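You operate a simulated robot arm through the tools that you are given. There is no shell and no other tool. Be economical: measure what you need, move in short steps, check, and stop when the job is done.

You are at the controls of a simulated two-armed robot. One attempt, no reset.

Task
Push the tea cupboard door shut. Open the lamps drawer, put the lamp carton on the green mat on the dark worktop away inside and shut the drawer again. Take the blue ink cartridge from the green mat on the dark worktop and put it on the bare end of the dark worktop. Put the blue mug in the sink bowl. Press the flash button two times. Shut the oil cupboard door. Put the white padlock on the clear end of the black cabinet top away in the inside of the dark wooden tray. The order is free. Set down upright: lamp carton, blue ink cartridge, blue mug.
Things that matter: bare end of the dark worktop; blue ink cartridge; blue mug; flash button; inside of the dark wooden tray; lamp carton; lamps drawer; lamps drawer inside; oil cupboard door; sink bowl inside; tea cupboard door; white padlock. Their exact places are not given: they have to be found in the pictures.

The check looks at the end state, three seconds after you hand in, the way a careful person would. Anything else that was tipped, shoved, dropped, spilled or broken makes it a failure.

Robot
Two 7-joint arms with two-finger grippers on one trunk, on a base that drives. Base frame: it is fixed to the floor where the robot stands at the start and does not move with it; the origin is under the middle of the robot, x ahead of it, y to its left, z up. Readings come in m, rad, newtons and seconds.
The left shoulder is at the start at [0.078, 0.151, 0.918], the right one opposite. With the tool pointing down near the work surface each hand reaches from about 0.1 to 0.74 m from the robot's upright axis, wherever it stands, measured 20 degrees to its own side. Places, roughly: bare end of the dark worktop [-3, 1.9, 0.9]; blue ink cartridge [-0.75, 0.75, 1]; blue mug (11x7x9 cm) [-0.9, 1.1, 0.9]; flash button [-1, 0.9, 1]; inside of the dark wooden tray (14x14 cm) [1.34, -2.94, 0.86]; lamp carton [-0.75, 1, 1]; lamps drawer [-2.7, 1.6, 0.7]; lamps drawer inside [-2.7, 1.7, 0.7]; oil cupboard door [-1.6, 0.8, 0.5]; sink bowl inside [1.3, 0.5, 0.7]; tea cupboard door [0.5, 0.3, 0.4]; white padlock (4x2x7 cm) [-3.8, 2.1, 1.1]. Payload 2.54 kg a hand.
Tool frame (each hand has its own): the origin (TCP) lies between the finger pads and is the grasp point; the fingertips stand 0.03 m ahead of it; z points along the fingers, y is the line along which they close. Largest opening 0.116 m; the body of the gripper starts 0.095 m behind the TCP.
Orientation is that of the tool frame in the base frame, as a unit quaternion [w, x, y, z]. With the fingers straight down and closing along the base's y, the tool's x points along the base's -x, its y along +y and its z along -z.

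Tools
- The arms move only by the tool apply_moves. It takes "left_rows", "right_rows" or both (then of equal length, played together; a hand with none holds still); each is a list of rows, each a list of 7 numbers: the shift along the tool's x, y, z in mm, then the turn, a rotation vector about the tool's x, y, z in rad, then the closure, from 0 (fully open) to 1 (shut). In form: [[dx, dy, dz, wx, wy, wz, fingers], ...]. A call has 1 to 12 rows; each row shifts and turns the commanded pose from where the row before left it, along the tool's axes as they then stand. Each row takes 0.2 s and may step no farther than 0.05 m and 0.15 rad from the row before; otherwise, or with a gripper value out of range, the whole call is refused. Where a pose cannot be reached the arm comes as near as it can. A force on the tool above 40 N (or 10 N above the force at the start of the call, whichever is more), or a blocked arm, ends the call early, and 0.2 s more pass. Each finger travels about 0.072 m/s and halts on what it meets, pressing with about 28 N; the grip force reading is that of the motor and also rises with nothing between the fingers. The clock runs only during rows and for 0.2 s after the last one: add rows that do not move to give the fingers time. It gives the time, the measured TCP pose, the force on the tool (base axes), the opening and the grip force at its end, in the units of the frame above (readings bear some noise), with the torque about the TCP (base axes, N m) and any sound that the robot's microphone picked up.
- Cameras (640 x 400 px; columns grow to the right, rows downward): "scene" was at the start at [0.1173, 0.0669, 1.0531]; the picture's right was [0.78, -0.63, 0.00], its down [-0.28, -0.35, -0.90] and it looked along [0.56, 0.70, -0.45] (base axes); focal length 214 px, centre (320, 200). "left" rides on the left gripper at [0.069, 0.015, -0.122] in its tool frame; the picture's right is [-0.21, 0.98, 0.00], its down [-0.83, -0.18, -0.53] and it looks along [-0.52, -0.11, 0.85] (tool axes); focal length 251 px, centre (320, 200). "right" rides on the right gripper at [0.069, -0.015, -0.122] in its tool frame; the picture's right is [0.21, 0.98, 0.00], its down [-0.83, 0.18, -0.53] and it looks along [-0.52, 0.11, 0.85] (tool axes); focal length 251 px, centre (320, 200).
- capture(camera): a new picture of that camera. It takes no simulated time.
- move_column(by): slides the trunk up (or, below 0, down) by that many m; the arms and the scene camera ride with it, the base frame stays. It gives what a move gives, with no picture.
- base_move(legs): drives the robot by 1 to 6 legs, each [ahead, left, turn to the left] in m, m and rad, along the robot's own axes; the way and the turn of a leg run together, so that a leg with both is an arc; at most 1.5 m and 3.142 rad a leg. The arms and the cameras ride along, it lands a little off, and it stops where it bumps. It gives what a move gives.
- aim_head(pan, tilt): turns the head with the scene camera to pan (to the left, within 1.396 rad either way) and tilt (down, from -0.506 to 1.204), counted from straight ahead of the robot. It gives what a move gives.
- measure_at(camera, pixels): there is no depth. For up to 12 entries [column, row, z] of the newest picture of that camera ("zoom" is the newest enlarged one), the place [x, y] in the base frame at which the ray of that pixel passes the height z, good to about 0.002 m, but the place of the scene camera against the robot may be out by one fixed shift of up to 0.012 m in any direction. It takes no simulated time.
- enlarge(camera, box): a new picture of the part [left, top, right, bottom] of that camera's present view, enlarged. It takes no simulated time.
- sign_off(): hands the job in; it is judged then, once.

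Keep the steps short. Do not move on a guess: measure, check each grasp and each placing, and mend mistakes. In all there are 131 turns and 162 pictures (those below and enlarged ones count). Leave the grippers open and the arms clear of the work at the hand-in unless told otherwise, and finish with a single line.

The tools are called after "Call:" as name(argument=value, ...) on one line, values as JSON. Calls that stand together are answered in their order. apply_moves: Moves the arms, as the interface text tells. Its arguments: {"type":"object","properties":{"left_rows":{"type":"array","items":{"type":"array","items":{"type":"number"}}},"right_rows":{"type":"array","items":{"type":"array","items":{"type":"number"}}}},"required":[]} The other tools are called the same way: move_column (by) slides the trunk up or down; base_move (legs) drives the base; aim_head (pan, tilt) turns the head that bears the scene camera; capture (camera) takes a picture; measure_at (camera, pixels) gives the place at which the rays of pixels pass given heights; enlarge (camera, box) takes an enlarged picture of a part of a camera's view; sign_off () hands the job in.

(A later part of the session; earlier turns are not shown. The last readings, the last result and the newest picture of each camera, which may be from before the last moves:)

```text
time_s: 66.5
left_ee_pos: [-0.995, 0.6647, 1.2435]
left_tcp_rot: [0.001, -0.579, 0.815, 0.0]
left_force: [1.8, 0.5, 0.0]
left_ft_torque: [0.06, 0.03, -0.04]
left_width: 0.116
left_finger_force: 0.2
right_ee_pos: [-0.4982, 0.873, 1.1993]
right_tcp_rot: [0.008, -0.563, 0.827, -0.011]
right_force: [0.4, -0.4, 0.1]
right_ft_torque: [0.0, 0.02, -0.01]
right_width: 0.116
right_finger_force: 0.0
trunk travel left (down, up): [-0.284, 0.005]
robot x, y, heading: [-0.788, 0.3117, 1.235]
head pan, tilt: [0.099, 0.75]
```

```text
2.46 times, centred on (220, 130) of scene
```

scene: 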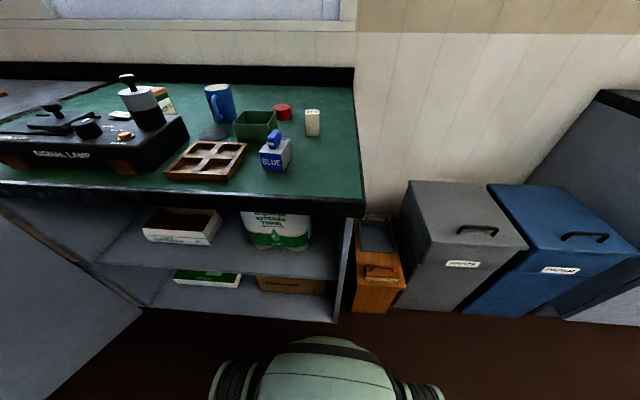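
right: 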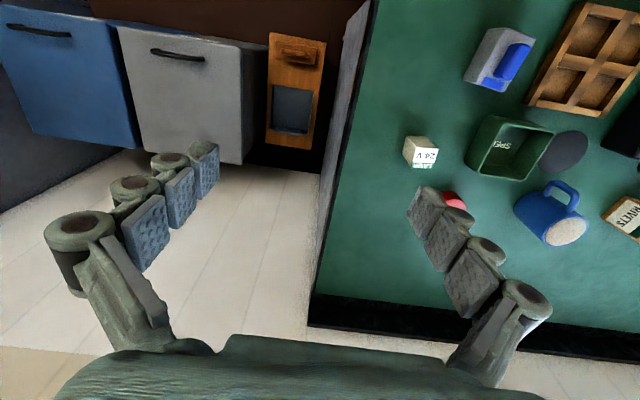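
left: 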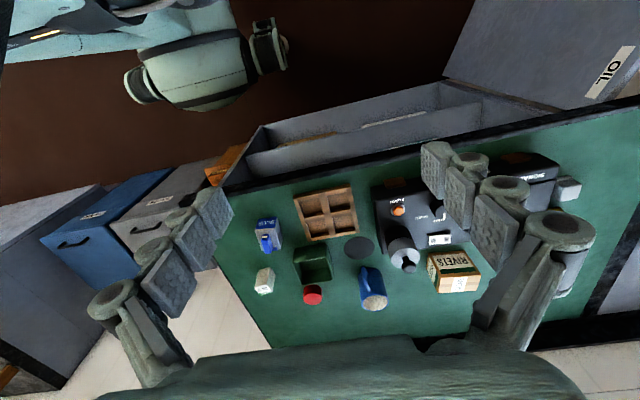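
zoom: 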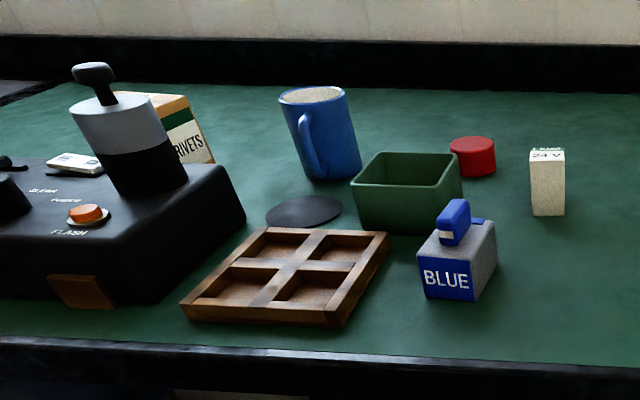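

Call:
measure_at(camera="left", pixels=[[263.5, 288, 0.96], [263.5, 288, 0.98], [408.7, 265.7, 1.05], [408.7, 265.7, 1.1], [408.7, 265.7, 1.15], [372.5, 303, 0.98], [372.5, 303, 1.0], [375, 283, 0.98]])

Call:
measure_at(camera="scene", pixels=[[312.3, 111.7, 0.96], [312.3, 111.7, 0.98], [127.3, 78, 1.05], [127.3, 78, 1.1], [127.3, 78, 1.15], [217, 87, 0.98], [217, 87, 1.0], [313, 136, 0.9], [269, 168, 0.9], [293, 155, 0.9]])

Call:
measure_at(camera="right", pixels=[[426, 154, 0.96], [426, 154, 0.98], [568, 235, 0.98], [568, 235, 1.0]])

Call:
enlarge(camera="right", box=[400, 10, 640, 260])

```text
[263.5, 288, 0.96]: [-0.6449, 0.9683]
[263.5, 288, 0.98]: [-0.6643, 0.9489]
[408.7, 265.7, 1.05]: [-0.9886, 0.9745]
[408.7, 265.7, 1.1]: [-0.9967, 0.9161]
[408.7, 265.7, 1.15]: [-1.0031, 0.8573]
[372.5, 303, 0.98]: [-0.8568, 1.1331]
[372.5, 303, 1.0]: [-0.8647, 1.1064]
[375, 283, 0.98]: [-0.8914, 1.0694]
```

```text
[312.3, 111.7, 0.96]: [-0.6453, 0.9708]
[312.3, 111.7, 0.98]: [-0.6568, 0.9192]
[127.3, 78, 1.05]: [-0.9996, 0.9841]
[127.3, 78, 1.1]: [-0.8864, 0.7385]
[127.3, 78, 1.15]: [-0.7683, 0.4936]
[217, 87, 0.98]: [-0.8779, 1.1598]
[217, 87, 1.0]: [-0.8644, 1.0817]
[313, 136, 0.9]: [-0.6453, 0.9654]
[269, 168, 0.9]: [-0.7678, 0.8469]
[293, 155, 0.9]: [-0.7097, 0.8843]
```

```text
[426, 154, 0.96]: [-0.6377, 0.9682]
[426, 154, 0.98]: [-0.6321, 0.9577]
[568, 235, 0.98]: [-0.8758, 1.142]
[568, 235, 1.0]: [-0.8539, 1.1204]
```

```text
1.60 times, centred on (520, 135) of right
```

zoom: 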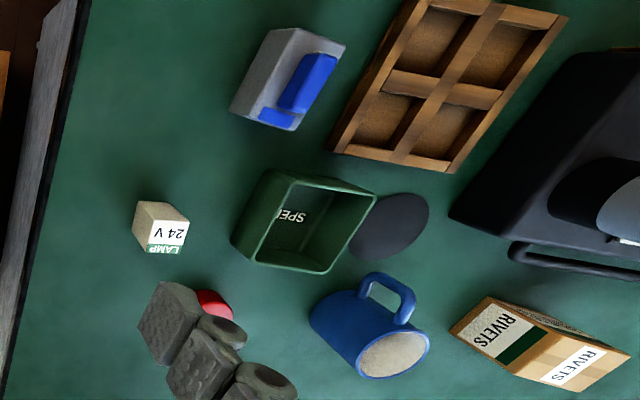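

Estimates: button top ≈ (-1.014, 0.912, 0.972); knob top z≈1.05 beside it; carton centre ≈ (-0.643, 0.972), top 0.96. I move both hands to hover (left over the button, closed; right over the carton).

Call:
apply_moves(left_rows=[[-38, 16.5, 0, 0, 0, 0, 1], [-38, 16.5, 0, 0, 0, 0, 1], [-38, 16.5, 0, 0, 0, 0, 1], [-38, 16.5, 0, 0, 0, 0, 1], [-38, 16.5, 0, 0, 0, 0, 1], [-37, 16.5, 0, 0, 0, 0, 1], [0, 0, 40, 0, 0, 0, 1], [0, 0, 40, 0, 0, 0, 1], [0, 0, 40, 0, 0, 0, 1], [0, 0, 40, 0, 0, 0, 1]], right_rows=[[-8, 34, 0, 0, 0, 0, 0.3], [-8, 34, 0, 0, 0, 0, 0.3], [-8, 34, 0, 0, 0, 0, 0.3], [-8, 34, 0, 0, 0, 0, 0.3], [-8, 34, 0, 0, 0, 0, 0.3], [0, 0, 20, 0, 0, 0, 0.3], [0, 0, 20, 0, 0, 0, 0.3], [0, 0, 20, 0, 0, 0, 0.3], [0, 0, 20, 0, 0, 0, 0.3], [0, 0, 20, 0, 0, 0, 0.3]])

Call:
capture(camera="left")

Call:
capture(camera="right")

Call:
capture(camera="scene")

```text
time_s: 68.7
left_ee_pos: [-1.0057, 0.9015, 1.071]
left_tcp_rot: [0.001, -0.58, 0.815, -0.001]
left_force: [-0.3, 0.4, 0.3]
left_ft_torque: [0.0, 0.01, -0.05]
left_width: 0.0
left_finger_force: 27.9
left hand out of reach, approached as far as the arm can: row 6
right_ee_pos: [-0.6043, 0.8996, 1.0734]
right_tcp_rot: [0.008, -0.563, 0.827, -0.011]
right_force: [-0.2, 0.0, 0.0]
right_ft_torque: [-0.01, -0.01, 0.02]
right_width: 0.081
right_finger_force: 0.1
right hand out of reach, approached as far as the arm can: row 1, 2, 3, 4, 5
trunk travel left (down, up): [-0.284, 0.005]
robot x, y, heading: [-0.7874, 0.3153, 1.237]
head pan, tilt: [0.099, 0.75]
```

```text
132 pictures are left
```

left: 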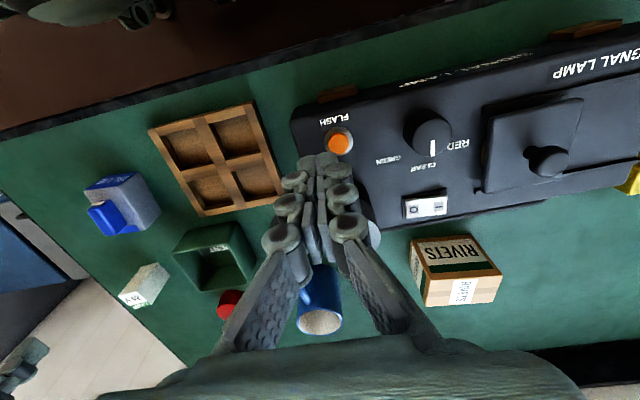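

```text
131 pictures are left
```

right: 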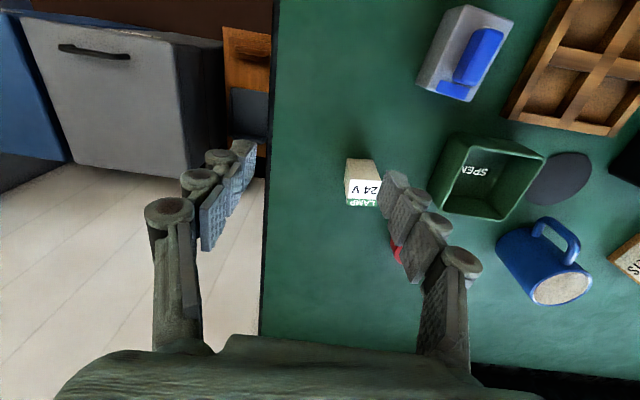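

```text
130 pictures are left
```

scene: 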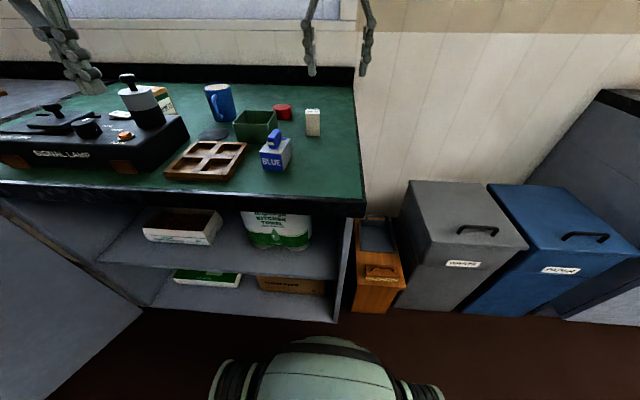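

Call:
measure_at(camera="left", pixels=[[338.5, 141, 0.972], [338.5, 141, 0.965], [338.5, 141, 0.98]])

Call:
enlarge(camera="left", box=[270, 80, 430, 230])

```text
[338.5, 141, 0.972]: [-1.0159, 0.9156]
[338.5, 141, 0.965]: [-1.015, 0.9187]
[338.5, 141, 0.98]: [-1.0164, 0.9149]
```

```text
2.67 times, centred on (350, 155) of left
```

zoom: 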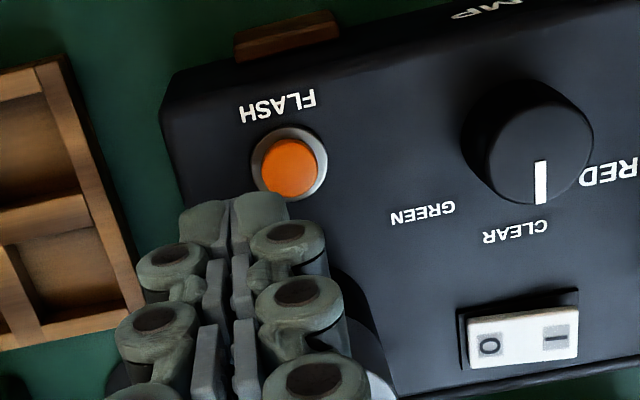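

Button centre ≈ (-1.016, 0.916). I align and press slowly.

Call:
apply_moves(left_rows=[[-10, 14, 0, 0, 0, 0, 1], [0, 0, 25, 0, 0, 0, 1], [0, 0, 25, 0, 0, 0, 1], [0, 0, 5, 0, 0, 0, 1], [0, 0, 5, 0, 0, 0, 1], [0, 0, 4, 0, 0, 0, 1], [0, 0, 3, 0, 0, 0, 1], [0, 0, 3, 0, 0, 0, 1]])

Call:
capture(camera="left")

```text
time_s: 70.5
left_ee_pos: [-1.0157, 0.9163, 1.0017]
left_tcp_rot: [-0.001, -0.58, 0.815, 0.001]
left_force: [0.2, 0.7, 0.4]
left_ft_torque: [0.02, -0.02, -0.02]
left_width: 0.0
left_finger_force: 28.4
right_ee_pos: [-0.6042, 0.9007, 1.0741]
right_tcp_rot: [0.008, -0.562, 0.827, -0.01]
right_force: [-0.6, 0.6, 0.0]
right_ft_torque: [-0.02, -0.03, -0.01]
right_width: 0.0811
right_finger_force: 0.0
trunk travel left (down, up): [-0.284, 0.005]
robot x, y, heading: [-0.7826, 0.3143, 1.233]
head pan, tilt: [0.099, 0.75]
```

```text
128 pictures are left
```

left: 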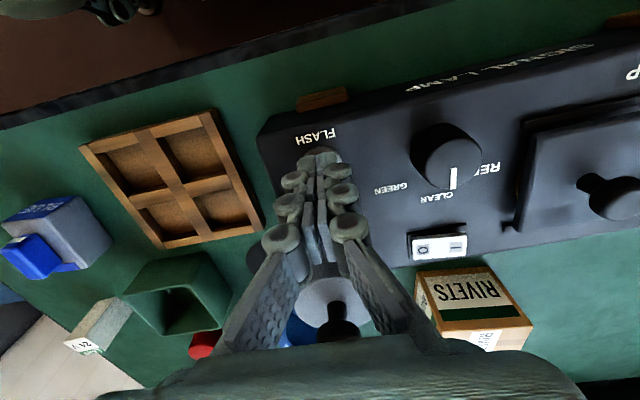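

No contact force yet at tip z 0.972; I continue in small steps.

Call:
apply_moves(left_rows=[[0, 0, 2, 0, 0, 0, 1], [0, 0, 2, 0, 0, 0, 1], [0, 0, 2, 0, 0, 0, 1]])

```text
time_s: 71.2
left_ee_pos: [-1.0159, 0.9175, 0.995]
left_tcp_rot: [0.0, -0.579, 0.815, 0.0]
left_force: [0.3, 0.9, 1.9]
left_ft_torque: [0.0, -0.04, -0.01]
left_width: 0.0061
left_finger_force: 28.7
right_ee_pos: [-0.6043, 0.8996, 1.0735]
right_tcp_rot: [0.008, -0.563, 0.826, -0.01]
right_force: [0.1, 0.8, -0.5]
right_ft_torque: [0.01, -0.04, 0.02]
right_width: 0.0811
right_finger_force: 0.0
trunk travel left (down, up): [-0.284, 0.005]
robot x, y, heading: [-0.7842, 0.3135, 1.234]
head pan, tilt: [0.099, 0.75]
```

Call:
apply_moves(left_rows=[[0, 0, 1.5, 0, 0, 0, 1], [0, 0, 1.5, 0, 0, 0, 1]])

Call:
enlarge(camera="left", box=[250, 90, 410, 230])

```text
time_s: 71.8
left_ee_pos: [-1.0148, 0.9174, 0.9928]
left_tcp_rot: [0.0, -0.579, 0.815, 0.001]
left_force: [-1.2, -1.2, 3.3]
left_ft_torque: [0.04, 0.02, 0.01]
left_width: 0.006
left_finger_force: 28.8
right_ee_pos: [-0.605, 0.8991, 1.0743]
right_tcp_rot: [0.008, -0.563, 0.826, -0.009]
right_force: [0.0, 1.2, 0.1]
right_ft_torque: [-0.01, 0.02, 0.02]
right_width: 0.0815
right_finger_force: 0.0
trunk travel left (down, up): [-0.284, 0.005]
robot x, y, heading: [-0.7852, 0.3168, 1.232]
head pan, tilt: [0.099, 0.75]
heard: click
```

```text
2.86 times, centred on (330, 160) of left
```

zoom: 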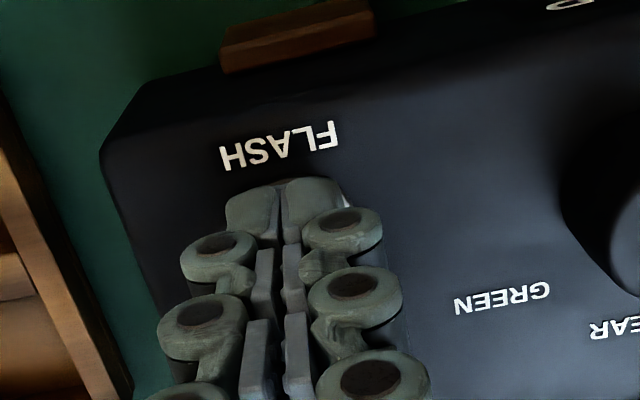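

Click heard: one press. I rise 12 mm to release, then press to the same depth once more.

Call:
apply_moves(left_rows=[[0, 0, -4, 0, 0, 0, 1], [0, 0, -4, 0, 0, 0, 1], [0, 0, -6, 0, 0, 0, 1], [0, 0, 0, 0, 0, 0, 1], [0, 0, 0, 0, 0, 0, 1]])

Call:
apply_moves(left_rows=[[0, 0, 6, 0, 0, 0, 1], [0, 0, 4, 0, 0, 0, 1], [0, 0, 2, 0, 0, 0, 1], [0, 0, 1.5, 0, 0, 0, 1], [0, 0, 1, 0, 0, 0, 1]])

```text
time_s: 73.0
left_ee_pos: [-1.0153, 0.9165, 1.0062]
left_tcp_rot: [0.0, -0.579, 0.815, 0.0]
left_force: [-0.8, -0.5, -0.2]
left_ft_torque: [-0.02, 0.01, -0.03]
left_width: 0.0
left_finger_force: 29.1
right_ee_pos: [-0.6049, 0.9001, 1.0753]
right_tcp_rot: [0.009, -0.563, 0.826, -0.01]
right_force: [-0.6, -0.1, -0.3]
right_ft_torque: [0.0, 0.03, 0.04]
right_width: 0.0814
right_finger_force: 0.0
trunk travel left (down, up): [-0.284, 0.005]
robot x, y, heading: [-0.783, 0.3196, 1.231]
head pan, tilt: [0.099, 0.75]
```

```text
time_s: 74.2
left_ee_pos: [-1.0152, 0.9163, 0.9909]
left_tcp_rot: [0.001, -0.579, 0.815, 0.001]
left_force: [-1.6, 1.0, 5.8]
left_ft_torque: [0.03, 0.03, -0.01]
left_width: 0.0059
left_finger_force: 28.4
right_ee_pos: [-0.6051, 0.8983, 1.075]
right_tcp_rot: [0.008, -0.563, 0.826, -0.01]
right_force: [0.4, -0.1, 1.1]
right_ft_torque: [0.03, -0.01, 0.01]
right_width: 0.0815
right_finger_force: 0.0
trunk travel left (down, up): [-0.284, 0.005]
robot x, y, heading: [-0.7854, 0.317, 1.236]
head pan, tilt: [0.099, 0.75]
heard: click
```

Second click: button done. I raise both hands, swing the left hand back and right toward the cartridge, and lower the trunk for better reach.

Call:
apply_moves(left_rows=[[0, 0, -40, 0, 0, 0, 1], [0, 0, -45, 0, 0, 0, 0.8], [0, 0, -45, 0, 0, 0, 0.6], [0, 0, -45, 0, 0, 0, 0.4], [50, 0, 0, 0, 0, 0, 0.3], [30, -40, 0, 0, 0, 0, 0.3], [0, -48, 0, 0, 0, 0, 0.3], [0, -48, 0, 0, 0, 0, 0.3], [-5, -48, 0, 0, 0, 0, 0.3], [-10, -48, 0, 0, 0, 0, 0.3], [-10, -46, 0, 0, 0, 0, 0.3]], right_rows=[[0, 0, -40, 0, 0, 0, 0.3], [0, 0, -40, 0, 0, 0, 0.3], [0, 0, 0, 0, 0, 0, 0.3], [0, 0, 0, 0, 0, 0, 0.3], [0, 0, 0, 0, 0, 0, 0.3], [0, -20, 0, 0, 0, 0, 0.3], [0, -20, 0, 0, 0, 0, 0.3], [0, -20, 0, 0, 0, 0, 0.3], [0, 0, 0, 0, 0, 0, 0.3], [0, 0, 0, 0, 0, 0, 0.3], [0, 0, 0, 0, 0, 0, 0.3]])

Call:
move_column(by=-0.11)

Call:
capture(camera="left")

Call:
capture(camera="scene")

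```text
time_s: 76.7
left_ee_pos: [-0.7686, 0.7732, 1.1648]
left_tcp_rot: [-0.002, -0.579, 0.815, -0.001]
left_force: [-0.3, 0.3, 0.0]
left_ft_torque: [-0.06, 0.0, 0.0]
left_width: 0.0811
left_finger_force: 0.0
right_ee_pos: [-0.5496, 0.8809, 1.1541]
right_tcp_rot: [0.007, -0.563, 0.827, -0.012]
right_force: [0.7, 0.4, -0.2]
right_ft_torque: [-0.06, 0.02, 0.02]
right_width: 0.0812
right_finger_force: 0.1
trunk travel left (down, up): [-0.284, 0.005]
robot x, y, heading: [-0.7856, 0.3153, 1.237]
head pan, tilt: [0.099, 0.75]
```

```text
time_s: 78.1
left_ee_pos: [-0.7711, 0.773, 1.0576]
left_tcp_rot: [0.0, -0.579, 0.815, 0.0]
left_force: [0.3, 0.4, 0.6]
left_ft_torque: [-0.01, 0.04, 0.04]
left_width: 0.0811
left_finger_force: 0.0
right_ee_pos: [-0.5508, 0.8803, 1.0465]
right_tcp_rot: [0.007, -0.563, 0.826, -0.01]
right_force: [0.4, 0.1, -0.8]
right_ft_torque: [0.03, 0.02, 0.01]
right_width: 0.0813
right_finger_force: 0.1
trunk travel left (down, up): [-0.174, 0.115]
robot x, y, heading: [-0.7831, 0.3122, 1.231]
head pan, tilt: [0.099, 0.75]
```

```text
126 pictures are left
```

left: 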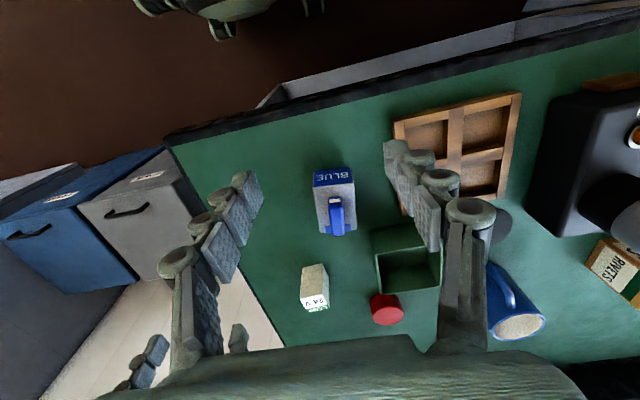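

```text
125 pictures are left
```

scene: 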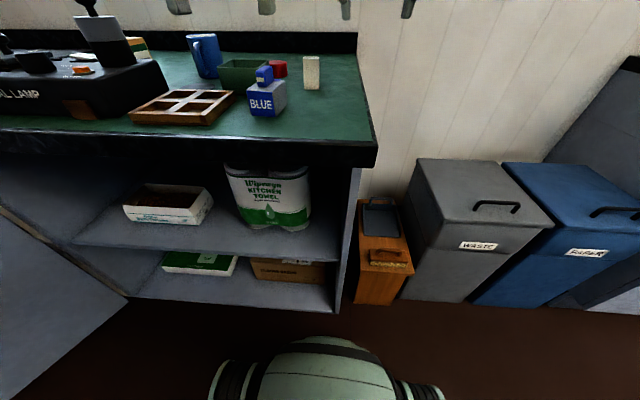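

Call:
enlarge(camera="left", box=[270, 140, 410, 240])

Call:
measure_at(camera="zoom", pixels=[[205, 145, 0.9], [370, 125, 0.9], [215, 190, 0.945], [380, 185, 0.945], [240, 425, 0.945], [395, 405, 0.945]])

```text
4.00 times, centred on (340, 190) of left
```

zoom: 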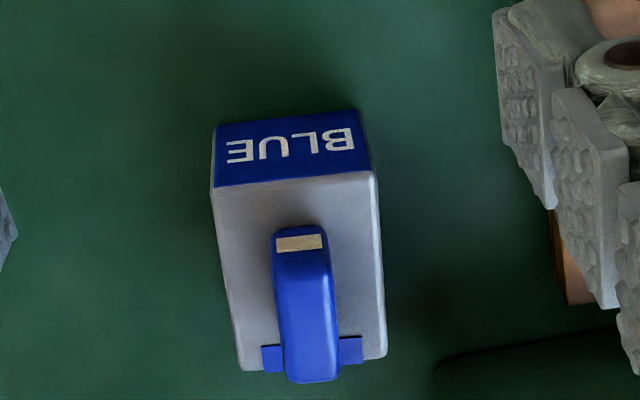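

```text
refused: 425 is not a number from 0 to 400
```

Call:
measure_at(camera="zoom", pixels=[[215, 126, 0.9], [360, 110, 0.9], [213, 187, 0.945], [376, 172, 0.945], [213, 187, 0.94], [376, 172, 0.94], [240, 370, 0.945], [386, 356, 0.945], [213, 187, 0.95], [376, 172, 0.95]])

```text
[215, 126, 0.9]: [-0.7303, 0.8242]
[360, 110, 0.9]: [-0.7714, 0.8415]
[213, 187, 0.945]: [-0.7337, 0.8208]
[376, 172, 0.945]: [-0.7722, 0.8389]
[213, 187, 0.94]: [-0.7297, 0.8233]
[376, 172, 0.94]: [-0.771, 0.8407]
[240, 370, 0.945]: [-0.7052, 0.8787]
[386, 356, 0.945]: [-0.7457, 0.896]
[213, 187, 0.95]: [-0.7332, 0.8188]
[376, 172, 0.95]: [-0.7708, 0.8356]
```

Call:
measure_at(camera="zoom", pixels=[[560, 290, 0.92], [565, 305, 0.9], [435, 365, 0.95], [435, 365, 0.9]])

Call:
measure_at(camera="left", pixels=[[393, 122, 0.92], [315, 297, 0.96], [389, 310, 0.93], [375, 258, 0.96], [380, 293, 0.95]])

```text
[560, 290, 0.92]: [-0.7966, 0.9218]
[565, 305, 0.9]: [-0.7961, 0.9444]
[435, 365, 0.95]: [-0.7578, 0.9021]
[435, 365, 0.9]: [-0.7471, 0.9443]
```

```text
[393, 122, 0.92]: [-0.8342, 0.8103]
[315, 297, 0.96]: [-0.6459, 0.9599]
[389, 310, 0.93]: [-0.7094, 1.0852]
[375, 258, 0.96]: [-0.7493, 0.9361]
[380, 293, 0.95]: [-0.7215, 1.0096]
```

Cartridge centre ≈ (-0.738, 0.860), body 44×64 mm, top 0.942. I move the left hand over it, turn slightly, and descend.

Call:
apply_moves(left_rows=[[-47, -1, 0, 0, 0, 0.04, 0.33], [-46, -1, 0, 0, 0, 0.04, 0.33], [0, 0, 30, 0, 0, 0, 0.33], [0, 0, 30, 0, 0, 0, 0.33], [0, 0, 30, 0, 0, 0, 0.33], [0, 0, 20, 0, 0, 0, 0.33], [0, 0, 10, 0, 0, 0, 0.33]])

Call:
capture(camera="left")

```text
time_s: 79.7
left_ee_pos: [-0.7638, 0.8496, 0.9253]
left_tcp_rot: [0.001, -0.547, 0.837, 0.001]
left_force: [-0.4, 0.5, 7.3]
left_ft_torque: [0.16, 0.24, -0.01]
left_width: 0.0877
left_finger_force: 1.9
left hand out of reach, approached as far as the arm can: row 1, 2
right_ee_pos: [-0.5503, 0.8787, 1.047]
right_tcp_rot: [0.008, -0.563, 0.826, -0.01]
right_force: [0.1, -0.2, -0.3]
right_ft_torque: [-0.02, 0.0, 0.0]
right_width: 0.0811
right_finger_force: 0.0
trunk travel left (down, up): [-0.174, 0.115]
robot x, y, heading: [-0.7826, 0.313, 1.238]
head pan, tilt: [0.099, 0.75]
```

```text
123 pictures are left
```

left: 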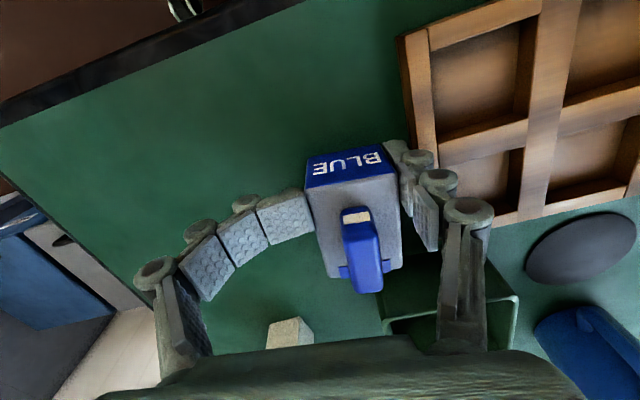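

The reach ended ~2 cm short laterally, but the cartridge lies between the fingers. I lift 10 mm off the table and close gently to centre and grip it.

Call:
apply_moves(left_rows=[[0, 0, -10, 0, 0, 0, 0.3], [0, 0, 0, 0, 0, 0, 0.45], [0, 0, 0, 0, 0, 0, 0.55], [0, 0, 0, 0, 0, 0, 0.62], [0, 0, 0, 0, 0, 0, 0.7], [0, 0, 0, 0, 0, 0, 0.8], [0, 0, 0, 0, 0, 0, 1], [0, 0, 0, 0, 0, 0, 1]])

Call:
capture(camera="left")

```text
time_s: 81.5
left_ee_pos: [-0.765, 0.8495, 0.9356]
left_tcp_rot: [0.0, -0.546, 0.838, 0.001]
left_force: [-1.8, 1.4, 8.7]
left_ft_torque: [0.15, 0.07, 0.05]
left_width: 0.045
left_finger_force: 28.0
right_ee_pos: [-0.5492, 0.8784, 1.0451]
right_tcp_rot: [0.008, -0.563, 0.827, -0.01]
right_force: [-0.6, -0.8, 0.4]
right_ft_torque: [-0.01, -0.01, -0.03]
right_width: 0.0813
right_finger_force: 0.0
trunk travel left (down, up): [-0.174, 0.115]
robot x, y, heading: [-0.7848, 0.315, 1.234]
head pan, tilt: [0.099, 0.75]
```

```text
122 pictures are left
```

left: 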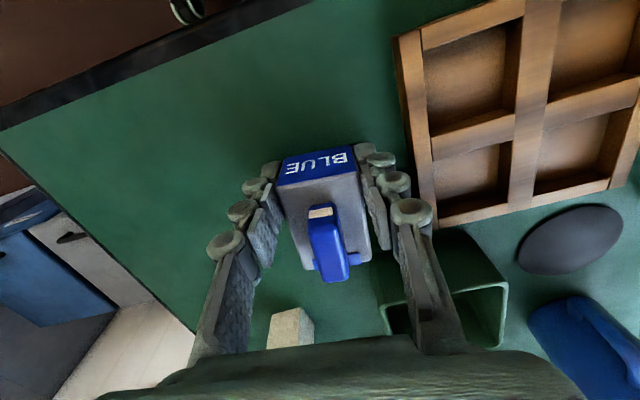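

Gripped (width 0.045). Lift straight up.

Call:
apply_moves(left_rows=[[0, 0, -10, 0, 0, 0, 1], [0, 0, -20, 0, 0, 0, 1], [0, 0, -40, 0, 0, 0, 1], [0, 0, -40, 0, 0, 0, 1], [0, 0, -40, 0, 0, 0, 1], [40, 20, 0, 0, 0, 0, 1], [40, 40, 0, 0, 0, 0, 1], [40, 40, 0, 0, 0, 0, 1], [40, 40, 0, 0, 0, 0, 1], [0, 40, 0, 0, 0, 0, 1]])

Call:
capture(camera="left")

Call:
capture(camera="right")

```text
refused: row 7 steps farther than a row can; nothing moved
```

```text
121 pictures are left
```

left: 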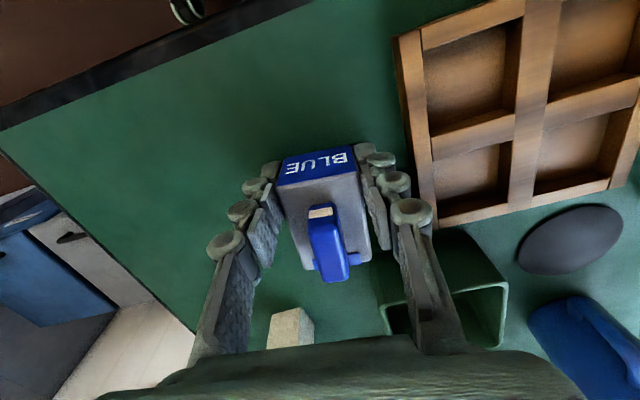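

```text
120 pictures are left
```

right: 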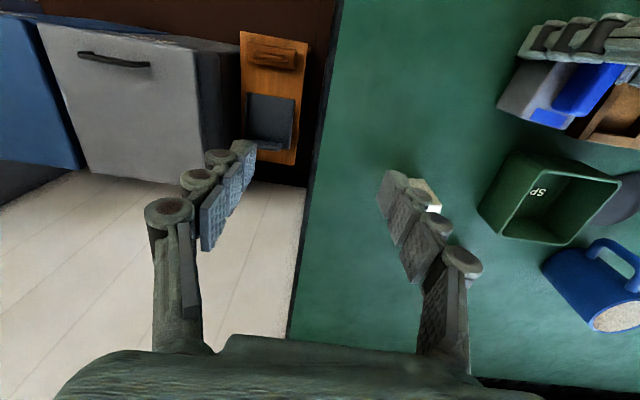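

Call:
apply_moves(left_rows=[[0, 0, -10, 0, 0, 0, 1], [0, 0, -20, 0, 0, 0, 1], [0, 0, -40, 0, 0, 0, 1], [0, 0, -40, 0, 0, 0, 1], [0, 0, -40, 0, 0, 0, 1], [35, 20, 0, 0, 0, 0, 1], [35, 34, 0, 0, 0, 0, 1], [35, 34, 0, 0, 0, 0, 1], [35, 34, 0, 0, 0, 0, 1], [20, 40, 0, 0, 0, 0, 1], [0, 40, 0, 0, 0, 0, 1]])

Call:
capture(camera="left")

Call:
measure_at(camera="right", pixels=[[432, 203, 0.96], [412, 178, 0.96]])

```text
time_s: 83.9
left_ee_pos: [-1.0296, 0.7786, 1.0715]
left_tcp_rot: [0.0, -0.547, 0.837, 0.0]
left_force: [-0.2, 0.1, -0.3]
left_ft_torque: [-0.04, -0.02, 0.02]
left_width: 0.0448
left_finger_force: 28.3
left hand out of reach, approached as far as the arm can: row 5
right_ee_pos: [-0.5507, 0.8802, 1.0459]
right_tcp_rot: [0.009, -0.563, 0.826, -0.01]
right_force: [0.7, -0.4, -0.3]
right_ft_torque: [0.01, -0.04, -0.02]
right_width: 0.0812
right_finger_force: 0.0
trunk travel left (down, up): [-0.174, 0.115]
robot x, y, heading: [-0.784, 0.3152, 1.238]
head pan, tilt: [0.099, 0.75]
```

```text
119 pictures are left
```

left: 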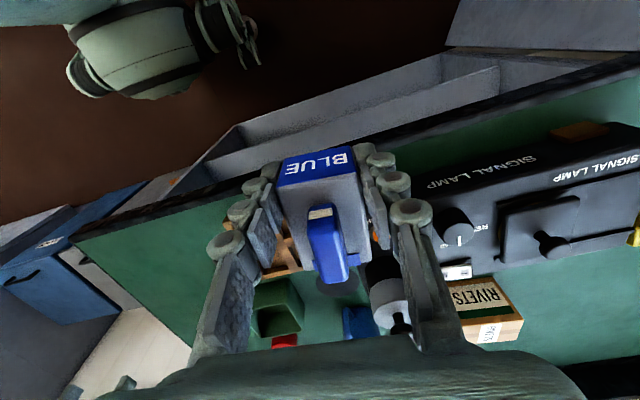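

```text
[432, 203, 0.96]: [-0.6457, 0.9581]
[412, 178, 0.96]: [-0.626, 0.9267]
```

Cartridge is held. Right hand now toward the carton at (-0.643, 0.972).

Call:
apply_moves(right_rows=[[-17, 40, 0, 0, 0, 0, 0.3], [-17, 40, 0, 0, 0, 0, 0.3], [-18, 40, 0, 0, 0, 0, 0.3], [0, 0, 0, 0, 0, 0, 0.3]])

Call:
capture(camera="right")

```text
time_s: 84.9
left_ee_pos: [-1.0277, 0.7787, 1.072]
left_tcp_rot: [0.0, -0.546, 0.838, 0.0]
left_force: [0.7, 0.4, -0.9]
left_ft_torque: [0.0, -0.01, 0.03]
left_width: 0.045
left_finger_force: 28.1
right_ee_pos: [-0.6017, 0.9154, 1.0406]
right_tcp_rot: [0.008, -0.562, 0.827, -0.009]
right_force: [0.1, -0.1, -0.4]
right_ft_torque: [0.01, -0.01, 0.02]
right_width: 0.0811
right_finger_force: 0.0
right hand out of reach, approached as far as the arm can: row 2, 3
trunk travel left (down, up): [-0.174, 0.115]
robot x, y, heading: [-0.7885, 0.3127, 1.237]
head pan, tilt: [0.099, 0.75]
```

```text
118 pictures are left
```

right: 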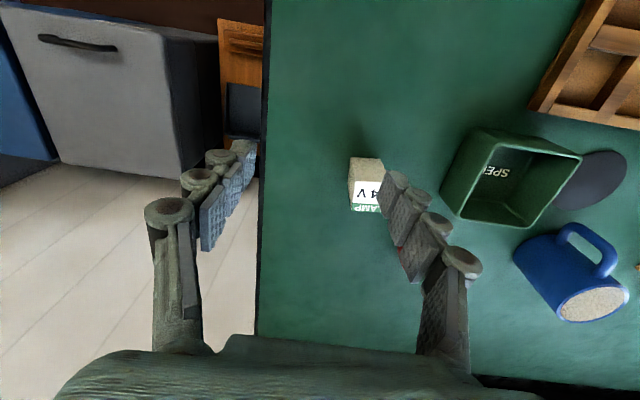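

The arm falls ~6 cm short. I raise the left hand a bit and move the base 4 cm forward, 5.5 cm left.

Call:
apply_moves(left_rows=[[30, 0, -30, 0, 0, 0, 1], [30, 0, -30, 0, 0, 0, 1]])

Call:
base_move(legs=[[0.045, 0.055, 0]])

Call:
capture(camera="right")

```text
time_s: 85.5
left_ee_pos: [-1.0477, 0.7231, 1.1268]
left_tcp_rot: [0.001, -0.547, 0.837, 0.001]
left_force: [0.7, -0.2, -1.0]
left_ft_torque: [-0.02, 0.01, 0.02]
left_width: 0.0448
left_finger_force: 28.3
left hand out of reach, approached as far as the arm can: row 2
right_ee_pos: [-0.5995, 0.914, 1.041]
right_tcp_rot: [0.007, -0.563, 0.827, -0.01]
right_force: [0.3, 0.3, -0.2]
right_ft_torque: [0.02, 0.03, 0.03]
right_width: 0.0813
right_finger_force: 0.0
trunk travel left (down, up): [-0.174, 0.115]
robot x, y, heading: [-0.7849, 0.3125, 1.235]
head pan, tilt: [0.099, 0.75]
```

```text
time_s: 86.7
left_ee_pos: [-1.0837, 0.7844, 1.1257]
left_tcp_rot: [0.0, -0.546, 0.838, 0.0]
left_force: [-0.1, -0.1, -0.4]
left_ft_torque: [-0.02, 0.02, 0.07]
left_width: 0.0448
left_finger_force: 28.4
right_ee_pos: [-0.6367, 0.9758, 1.0405]
right_tcp_rot: [0.008, -0.562, 0.827, -0.01]
right_force: [0.4, 0.3, 0.3]
right_ft_torque: [-0.04, -0.01, 0.0]
right_width: 0.0811
right_finger_force: 0.0
trunk travel left (down, up): [-0.174, 0.115]
robot x, y, heading: [-0.8199, 0.3729, 1.229]
head pan, tilt: [0.099, 0.75]
```

```text
117 pictures are left
```

right: 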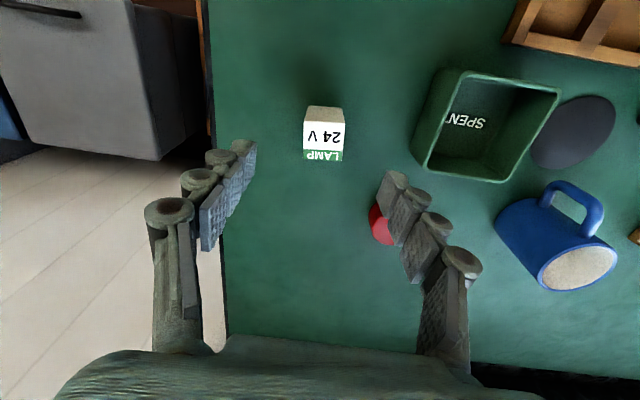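

Call:
measure_at(camera="right", pixels=[[304, 122, 0.96], [344, 123, 0.96], [303, 161, 0.96], [342, 161, 0.96], [307, 106, 0.9], [344, 107, 0.9], [378, 225, 0.92], [413, 160, 0.9]])

```text
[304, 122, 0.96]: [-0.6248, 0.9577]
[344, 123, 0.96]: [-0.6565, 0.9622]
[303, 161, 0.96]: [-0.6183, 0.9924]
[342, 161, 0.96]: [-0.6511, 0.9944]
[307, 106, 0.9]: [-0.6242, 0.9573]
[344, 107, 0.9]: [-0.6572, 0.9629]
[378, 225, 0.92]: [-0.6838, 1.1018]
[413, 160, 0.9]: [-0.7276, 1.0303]
```

Carton centre (-0.638, 0.977), turned ~0.2 rad relative to the tool. I turn, descend and grip.

Call:
apply_moves(right_rows=[[-1, 1, 0, 0, 0, -0.1, 0.3], [0, 0, 0, 0, 0, -0.1, 0.3], [0, 0, 35, 0, 0, 0, 0.35], [0, 0, 35, 0, 0, 0, 0.35], [0, 0, 25, 0, 0, 0, 0.35], [0, 0, 8, 0, 0, 0, 0.35], [0, 0, 0, 0, 0, 0, 0.6], [0, 0, 0, 0, 0, 0, 0.8], [0, 0, 0, 0, 0, 0, 1], [0, 0, 0, 0, 0, 0, 1]])

Call:
capture(camera="right")

```text
time_s: 88.9
left_ee_pos: [-1.0824, 0.7841, 1.1259]
left_tcp_rot: [0.001, -0.547, 0.837, 0.001]
left_force: [-0.8, -0.4, -0.9]
left_ft_torque: [-0.03, 0.0, 0.01]
left_width: 0.0449
left_finger_force: 27.3
right_ee_pos: [-0.6353, 0.9761, 0.9382]
right_tcp_rot: [0.008, -0.643, 0.766, -0.01]
right_force: [0.2, 0.0, -0.2]
right_ft_torque: [0.02, 0.0, 0.0]
right_width: 0.0324
right_finger_force: 28.8
trunk travel left (down, up): [-0.174, 0.115]
robot x, y, heading: [-0.8178, 0.3757, 1.234]
head pan, tilt: [0.099, 0.75]
```

```text
116 pictures are left
```

right: 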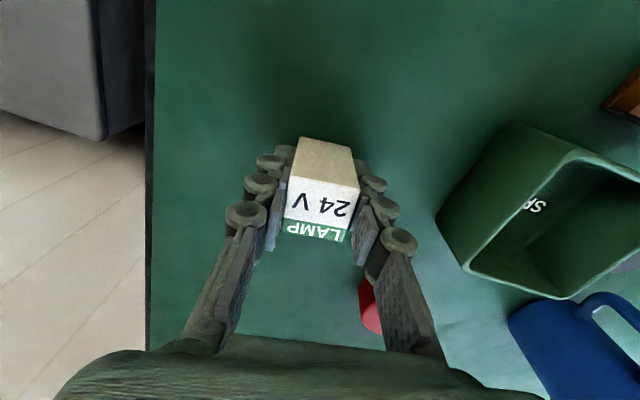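

Gripped. I lift the carton, pull the hand back, then drive back and left (clear of the open oil door) toward the drawers.

Call:
apply_moves(right_rows=[[0, 0, -10, 0, 0, 0, 1], [0, 0, -30, 0, 0, 0, 1], [0, 0, -45, 0, 0, 0, 1], [0, 0, -45, 0, 0, 0, 1], [20, 0, -30, 0, 0, 0.1, 1], [40, 0, 0, 0, 0, 0.1, 1], [40, 0, 0, 0, 0, 0, 1], [40, 0, 0, 0, 0, 0, 1]])

Call:
base_move(legs=[[-0.65, 0, 0], [0, 1.0, 0], [0, 1.0, 0]])

Call:
aim_head(pan=0.1, tilt=0.5)

Call:
capture(camera="scene")

```text
time_s: 90.7
left_ee_pos: [-1.0827, 0.7832, 1.1263]
left_tcp_rot: [0.0, -0.547, 0.837, 0.001]
left_force: [-0.7, 0.2, -0.7]
left_ft_torque: [0.0, 0.01, -0.02]
left_width: 0.0449
left_finger_force: 28.1
right_ee_pos: [-0.6833, 0.8431, 1.0649]
right_tcp_rot: [0.008, -0.562, 0.827, -0.009]
right_force: [-0.6, 0.3, -1.0]
right_ft_torque: [-0.03, 0.01, -0.05]
right_width: 0.0326
right_finger_force: 27.6
right hand out of reach, approached as far as the arm can: row 4
trunk travel left (down, up): [-0.174, 0.115]
robot x, y, heading: [-0.8215, 0.3761, 1.229]
head pan, tilt: [0.099, 0.75]
```

```text
time_s: 113.4
left_ee_pos: [-3.1926, 0.8244, 1.1261]
left_tcp_rot: [0.001, -0.548, 0.836, 0.0]
left_force: [0.5, -0.5, -0.8]
left_ft_torque: [0.0, 0.0, -0.03]
left_width: 0.0447
left_finger_force: 27.9
right_ee_pos: [-2.7926, 0.8848, 1.0648]
right_tcp_rot: [0.008, -0.564, 0.826, -0.01]
right_force: [0.0, 0.6, 0.6]
right_ft_torque: [-0.04, -0.01, 0.01]
right_width: 0.0324
right_finger_force: 28.5
trunk travel left (down, up): [-0.174, 0.115]
robot x, y, heading: [-2.9312, 0.418, 1.236]
head pan, tilt: [0.099, 0.75]
```

```text
time_s: 114.2
left_ee_pos: [-3.1935, 0.8242, 1.1261]
left_tcp_rot: [0.001, -0.549, 0.836, 0.001]
left_force: [-0.6, 0.5, -0.7]
left_ft_torque: [0.01, 0.02, 0.02]
left_width: 0.0447
left_finger_force: 28.5
right_ee_pos: [-2.7929, 0.8854, 1.0653]
right_tcp_rot: [0.008, -0.564, 0.826, -0.009]
right_force: [0.8, -1.1, -0.6]
right_ft_torque: [0.0, -0.03, 0.01]
right_width: 0.0323
right_finger_force: 27.7
trunk travel left (down, up): [-0.174, 0.115]
robot x, y, heading: [-2.931, 0.4175, 1.243]
head pan, tilt: [0.099, 0.499]
```

```text
115 pictures are left
```

scene: 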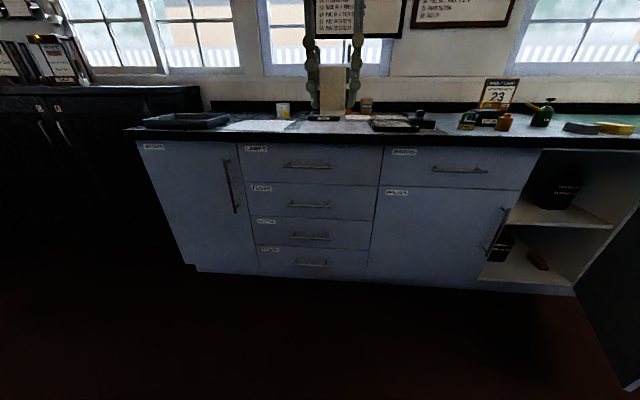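

Call:
enlarge(camera="scene", box=[120, 90, 440, 290])

```text
2.00 times, centred on (280, 190) of scene
```

zoom: 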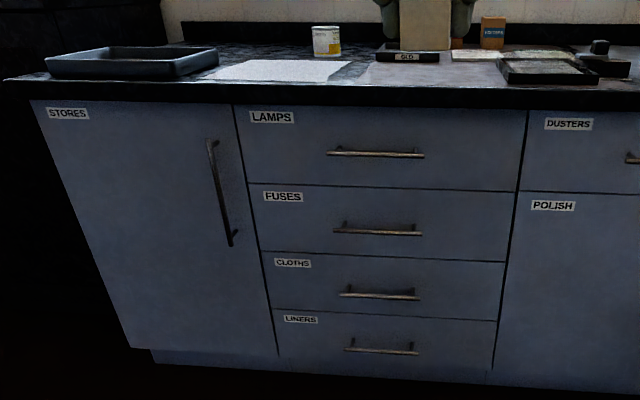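

Call:
measure_at(camera="zoom", pixels=[[5, 80, 0.9], [640, 105, 0.9], [328, 153, 0.8], [424, 155, 0.8], [377, 150, 0.78], [248, 108, 0.85], [527, 110, 0.85], [235, 105, 0.86]])

Call:
base_move(legs=[[0.3, 0, 0]])

Call:
aim_head(pan=0.1, tilt=0.5)

Call:
move_column(by=0.11)

Call:
capture(camera="scene")

```text
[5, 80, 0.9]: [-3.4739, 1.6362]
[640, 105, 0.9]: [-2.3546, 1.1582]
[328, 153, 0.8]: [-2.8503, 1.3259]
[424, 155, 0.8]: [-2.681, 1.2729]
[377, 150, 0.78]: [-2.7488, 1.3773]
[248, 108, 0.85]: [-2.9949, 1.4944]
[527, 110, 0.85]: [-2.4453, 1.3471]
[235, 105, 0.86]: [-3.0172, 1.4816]
```

```text
time_s: 116.2
left_ee_pos: [-3.0947, 1.1103, 1.1263]
left_tcp_rot: [0.001, -0.549, 0.836, 0.0]
left_force: [-0.9, 0.1, -1.2]
left_ft_torque: [-0.03, 0.0, -0.02]
left_width: 0.045
left_finger_force: 28.0
right_ee_pos: [-2.6942, 1.1705, 1.0651]
right_tcp_rot: [0.008, -0.564, 0.826, -0.011]
right_force: [0.0, 0.6, -2.0]
right_ft_torque: [-0.03, 0.0, 0.0]
right_width: 0.0324
right_finger_force: 27.6
trunk travel left (down, up): [-0.174, 0.115]
robot x, y, heading: [-2.8309, 0.7039, 1.232]
head pan, tilt: [0.099, 0.499]
```

```text
time_s: 116.8
left_ee_pos: [-3.0949, 1.1083, 1.1264]
left_tcp_rot: [0.002, -0.549, 0.836, 0.001]
left_force: [0.8, -0.1, -1.3]
left_ft_torque: [-0.04, 0.03, 0.06]
left_width: 0.0449
left_finger_force: 27.9
right_ee_pos: [-2.6934, 1.1715, 1.0653]
right_tcp_rot: [0.009, -0.564, 0.825, -0.009]
right_force: [0.2, -0.2, -0.5]
right_ft_torque: [0.01, 0.01, 0.0]
right_width: 0.0323
right_finger_force: 28.2
trunk travel left (down, up): [-0.174, 0.115]
robot x, y, heading: [-2.8315, 0.7019, 1.237]
head pan, tilt: [0.099, 0.499]
```

```text
time_s: 118.2
left_ee_pos: [-3.0942, 1.1095, 1.2363]
left_tcp_rot: [0.001, -0.548, 0.836, 0.001]
left_force: [-1.1, -0.8, -0.2]
left_ft_torque: [-0.04, -0.01, 0.0]
left_width: 0.0448
left_finger_force: 28.4
right_ee_pos: [-2.6934, 1.1704, 1.1739]
right_tcp_rot: [0.008, -0.564, 0.826, -0.01]
right_force: [0.1, 0.3, 0.6]
right_ft_torque: [-0.02, -0.02, 0.01]
right_width: 0.0324
right_finger_force: 28.0
trunk travel left (down, up): [-0.284, 0.005]
robot x, y, heading: [-2.8308, 0.7018, 1.237]
head pan, tilt: [0.099, 0.499]
```

```text
113 pictures are left
```

scene: 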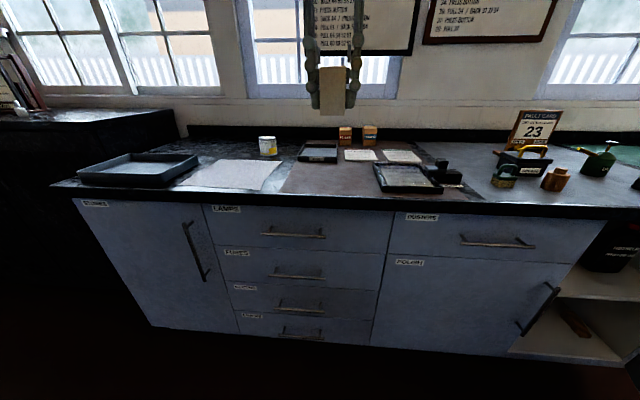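

Call:
enlarge(camera="scene", box=[40, 110, 300, 260])

Call:
capture(camera="left")

```text
2.46 times, centred on (170, 185) of scene
```

zoom: 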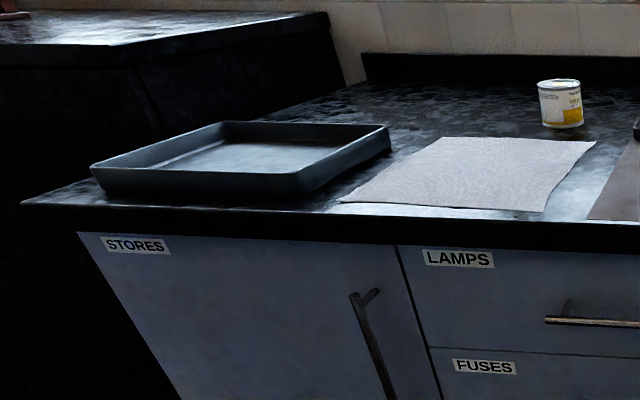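

```text
111 pictures are left
```

left: 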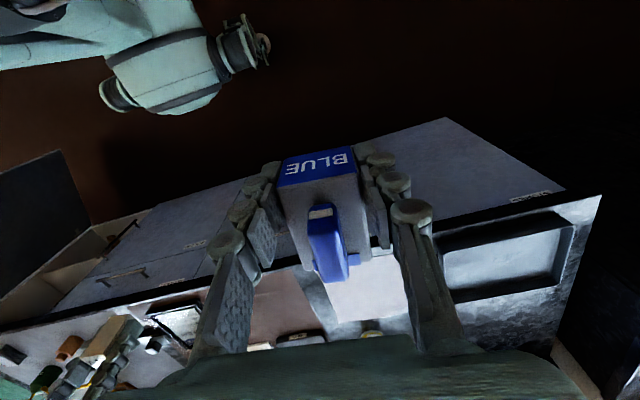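

Call:
measure_at(camera="zoom", pixels=[[400, 105, 0.9], [300, 112, 0.9], [470, 100, 0.9], [390, 148, 0.9], [440, 138, 0.9], [595, 142, 0.9], [562, 126, 0.9], [365, 80, 0.9], [22, 203, 0.9], [300, 195, 0.9], [100, 190, 0.9], [545, 210, 0.9]])

```text
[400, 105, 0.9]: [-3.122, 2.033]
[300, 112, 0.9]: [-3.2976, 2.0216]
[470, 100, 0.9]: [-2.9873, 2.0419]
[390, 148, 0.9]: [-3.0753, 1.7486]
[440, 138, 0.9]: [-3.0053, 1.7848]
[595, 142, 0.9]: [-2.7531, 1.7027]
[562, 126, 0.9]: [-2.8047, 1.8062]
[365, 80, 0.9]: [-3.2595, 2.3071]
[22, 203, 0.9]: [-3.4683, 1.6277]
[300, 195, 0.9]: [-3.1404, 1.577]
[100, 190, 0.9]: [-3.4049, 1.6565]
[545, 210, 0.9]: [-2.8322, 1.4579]
```

Top left drawer is LAMPS. Bare black worktop lies around (-3.04, 1.88), behind the tray and left of the cloth. I drive left 0.39 and forward 0.36, lower the trunk.

Call:
base_move(legs=[[0, 0.39, 0], [0.2, 0, 0], [0.1, 0, 0], [0.07, 0, 0]])

Call:
move_column(by=-0.12)

Call:
aim_head(pan=0.3, tilt=0.55)

Call:
capture(camera="scene")

Call:
capture(camera="left")

```text
time_s: 125.2
left_ee_pos: [-3.3465, 1.5719, 1.2346]
left_tcp_rot: [0.0, -0.545, 0.838, -0.001]
left_force: [-0.2, -0.5, -0.8]
left_ft_torque: [0.08, -0.01, -0.01]
left_width: 0.0449
left_finger_force: 27.8
right_ee_pos: [-2.9448, 1.6287, 1.1745]
right_tcp_rot: [0.008, -0.559, 0.829, -0.01]
right_force: [-0.3, -0.9, -0.4]
right_ft_torque: [0.05, 0.0, -0.02]
right_width: 0.0323
right_finger_force: 28.0
trunk travel left (down, up): [-0.284, 0.005]
robot x, y, heading: [-3.0856, 1.1619, 1.229]
head pan, tilt: [0.099, 0.499]
stopped in leg 4: the robot was blocked; the commanded pose is now the measured one
```

```text
time_s: 126.7
left_ee_pos: [-3.3461, 1.573, 1.1151]
left_tcp_rot: [-0.001, -0.545, 0.838, -0.002]
left_force: [0.1, 0.2, -0.3]
left_ft_torque: [-0.02, 0.01, 0.02]
left_width: 0.0446
left_finger_force: 27.7
right_ee_pos: [-2.9433, 1.6306, 1.0525]
right_tcp_rot: [0.007, -0.558, 0.83, -0.011]
right_force: [0.5, -0.5, -0.1]
right_ft_torque: [0.05, 0.01, 0.02]
right_width: 0.0325
right_finger_force: 28.1
trunk travel left (down, up): [-0.164, 0.125]
robot x, y, heading: [-3.0873, 1.1639, 1.228]
head pan, tilt: [0.099, 0.499]
```

```text
time_s: 127.4
left_ee_pos: [-3.3454, 1.5731, 1.1161]
left_tcp_rot: [0.0, -0.545, 0.839, -0.001]
left_force: [0.3, 1.4, -1.2]
left_ft_torque: [-0.02, 0.02, 0.0]
left_width: 0.0449
left_finger_force: 28.5
right_ee_pos: [-2.9434, 1.6305, 1.0531]
right_tcp_rot: [0.008, -0.559, 0.829, -0.011]
right_force: [-0.8, 1.0, -0.5]
right_ft_torque: [0.02, -0.01, -0.01]
right_width: 0.0322
right_finger_force: 27.9
trunk travel left (down, up): [-0.164, 0.125]
robot x, y, heading: [-3.0865, 1.1618, 1.228]
head pan, tilt: [0.3, 0.55]
```

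```text
110 pictures are left
```

scene: 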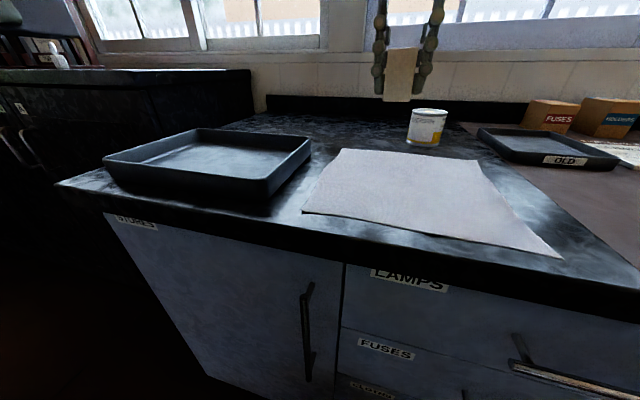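

```text
109 pictures are left
```

left: 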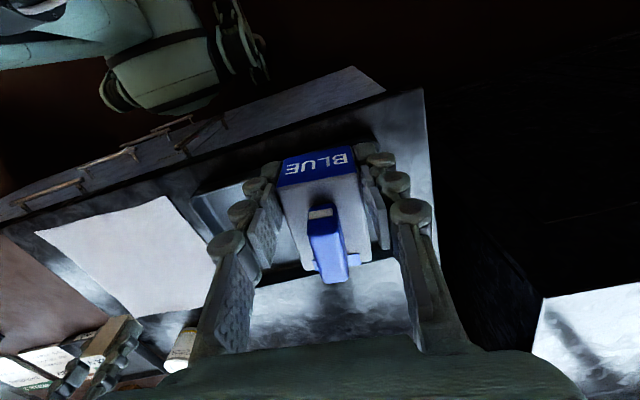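

Call:
measure_at(camera="scene", pixels=[[312, 155, 0.9], [343, 150, 0.9], [303, 212, 0.9], [270, 195, 0.9], [330, 130, 0.9], [290, 125, 0.9], [312, 136, 0.94], [408, 142, 0.9], [270, 112, 0.9], [474, 158, 0.9]])

Call:
measure_at(camera="left", pixels=[[255, 310, 0.9], [415, 340, 0.9], [310, 320, 0.9], [215, 260, 0.9], [425, 90, 0.9]])

```text
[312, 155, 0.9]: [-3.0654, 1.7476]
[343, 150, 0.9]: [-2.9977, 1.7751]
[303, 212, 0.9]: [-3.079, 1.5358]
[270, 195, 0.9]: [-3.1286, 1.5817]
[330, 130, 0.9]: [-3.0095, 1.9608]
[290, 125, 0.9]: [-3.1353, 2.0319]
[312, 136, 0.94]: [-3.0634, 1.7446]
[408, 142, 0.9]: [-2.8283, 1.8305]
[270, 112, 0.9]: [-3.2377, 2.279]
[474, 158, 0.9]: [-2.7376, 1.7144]
```

```text
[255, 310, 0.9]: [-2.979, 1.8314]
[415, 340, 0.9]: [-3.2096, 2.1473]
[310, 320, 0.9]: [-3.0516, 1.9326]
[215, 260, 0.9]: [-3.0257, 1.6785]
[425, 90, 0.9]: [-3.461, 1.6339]
```

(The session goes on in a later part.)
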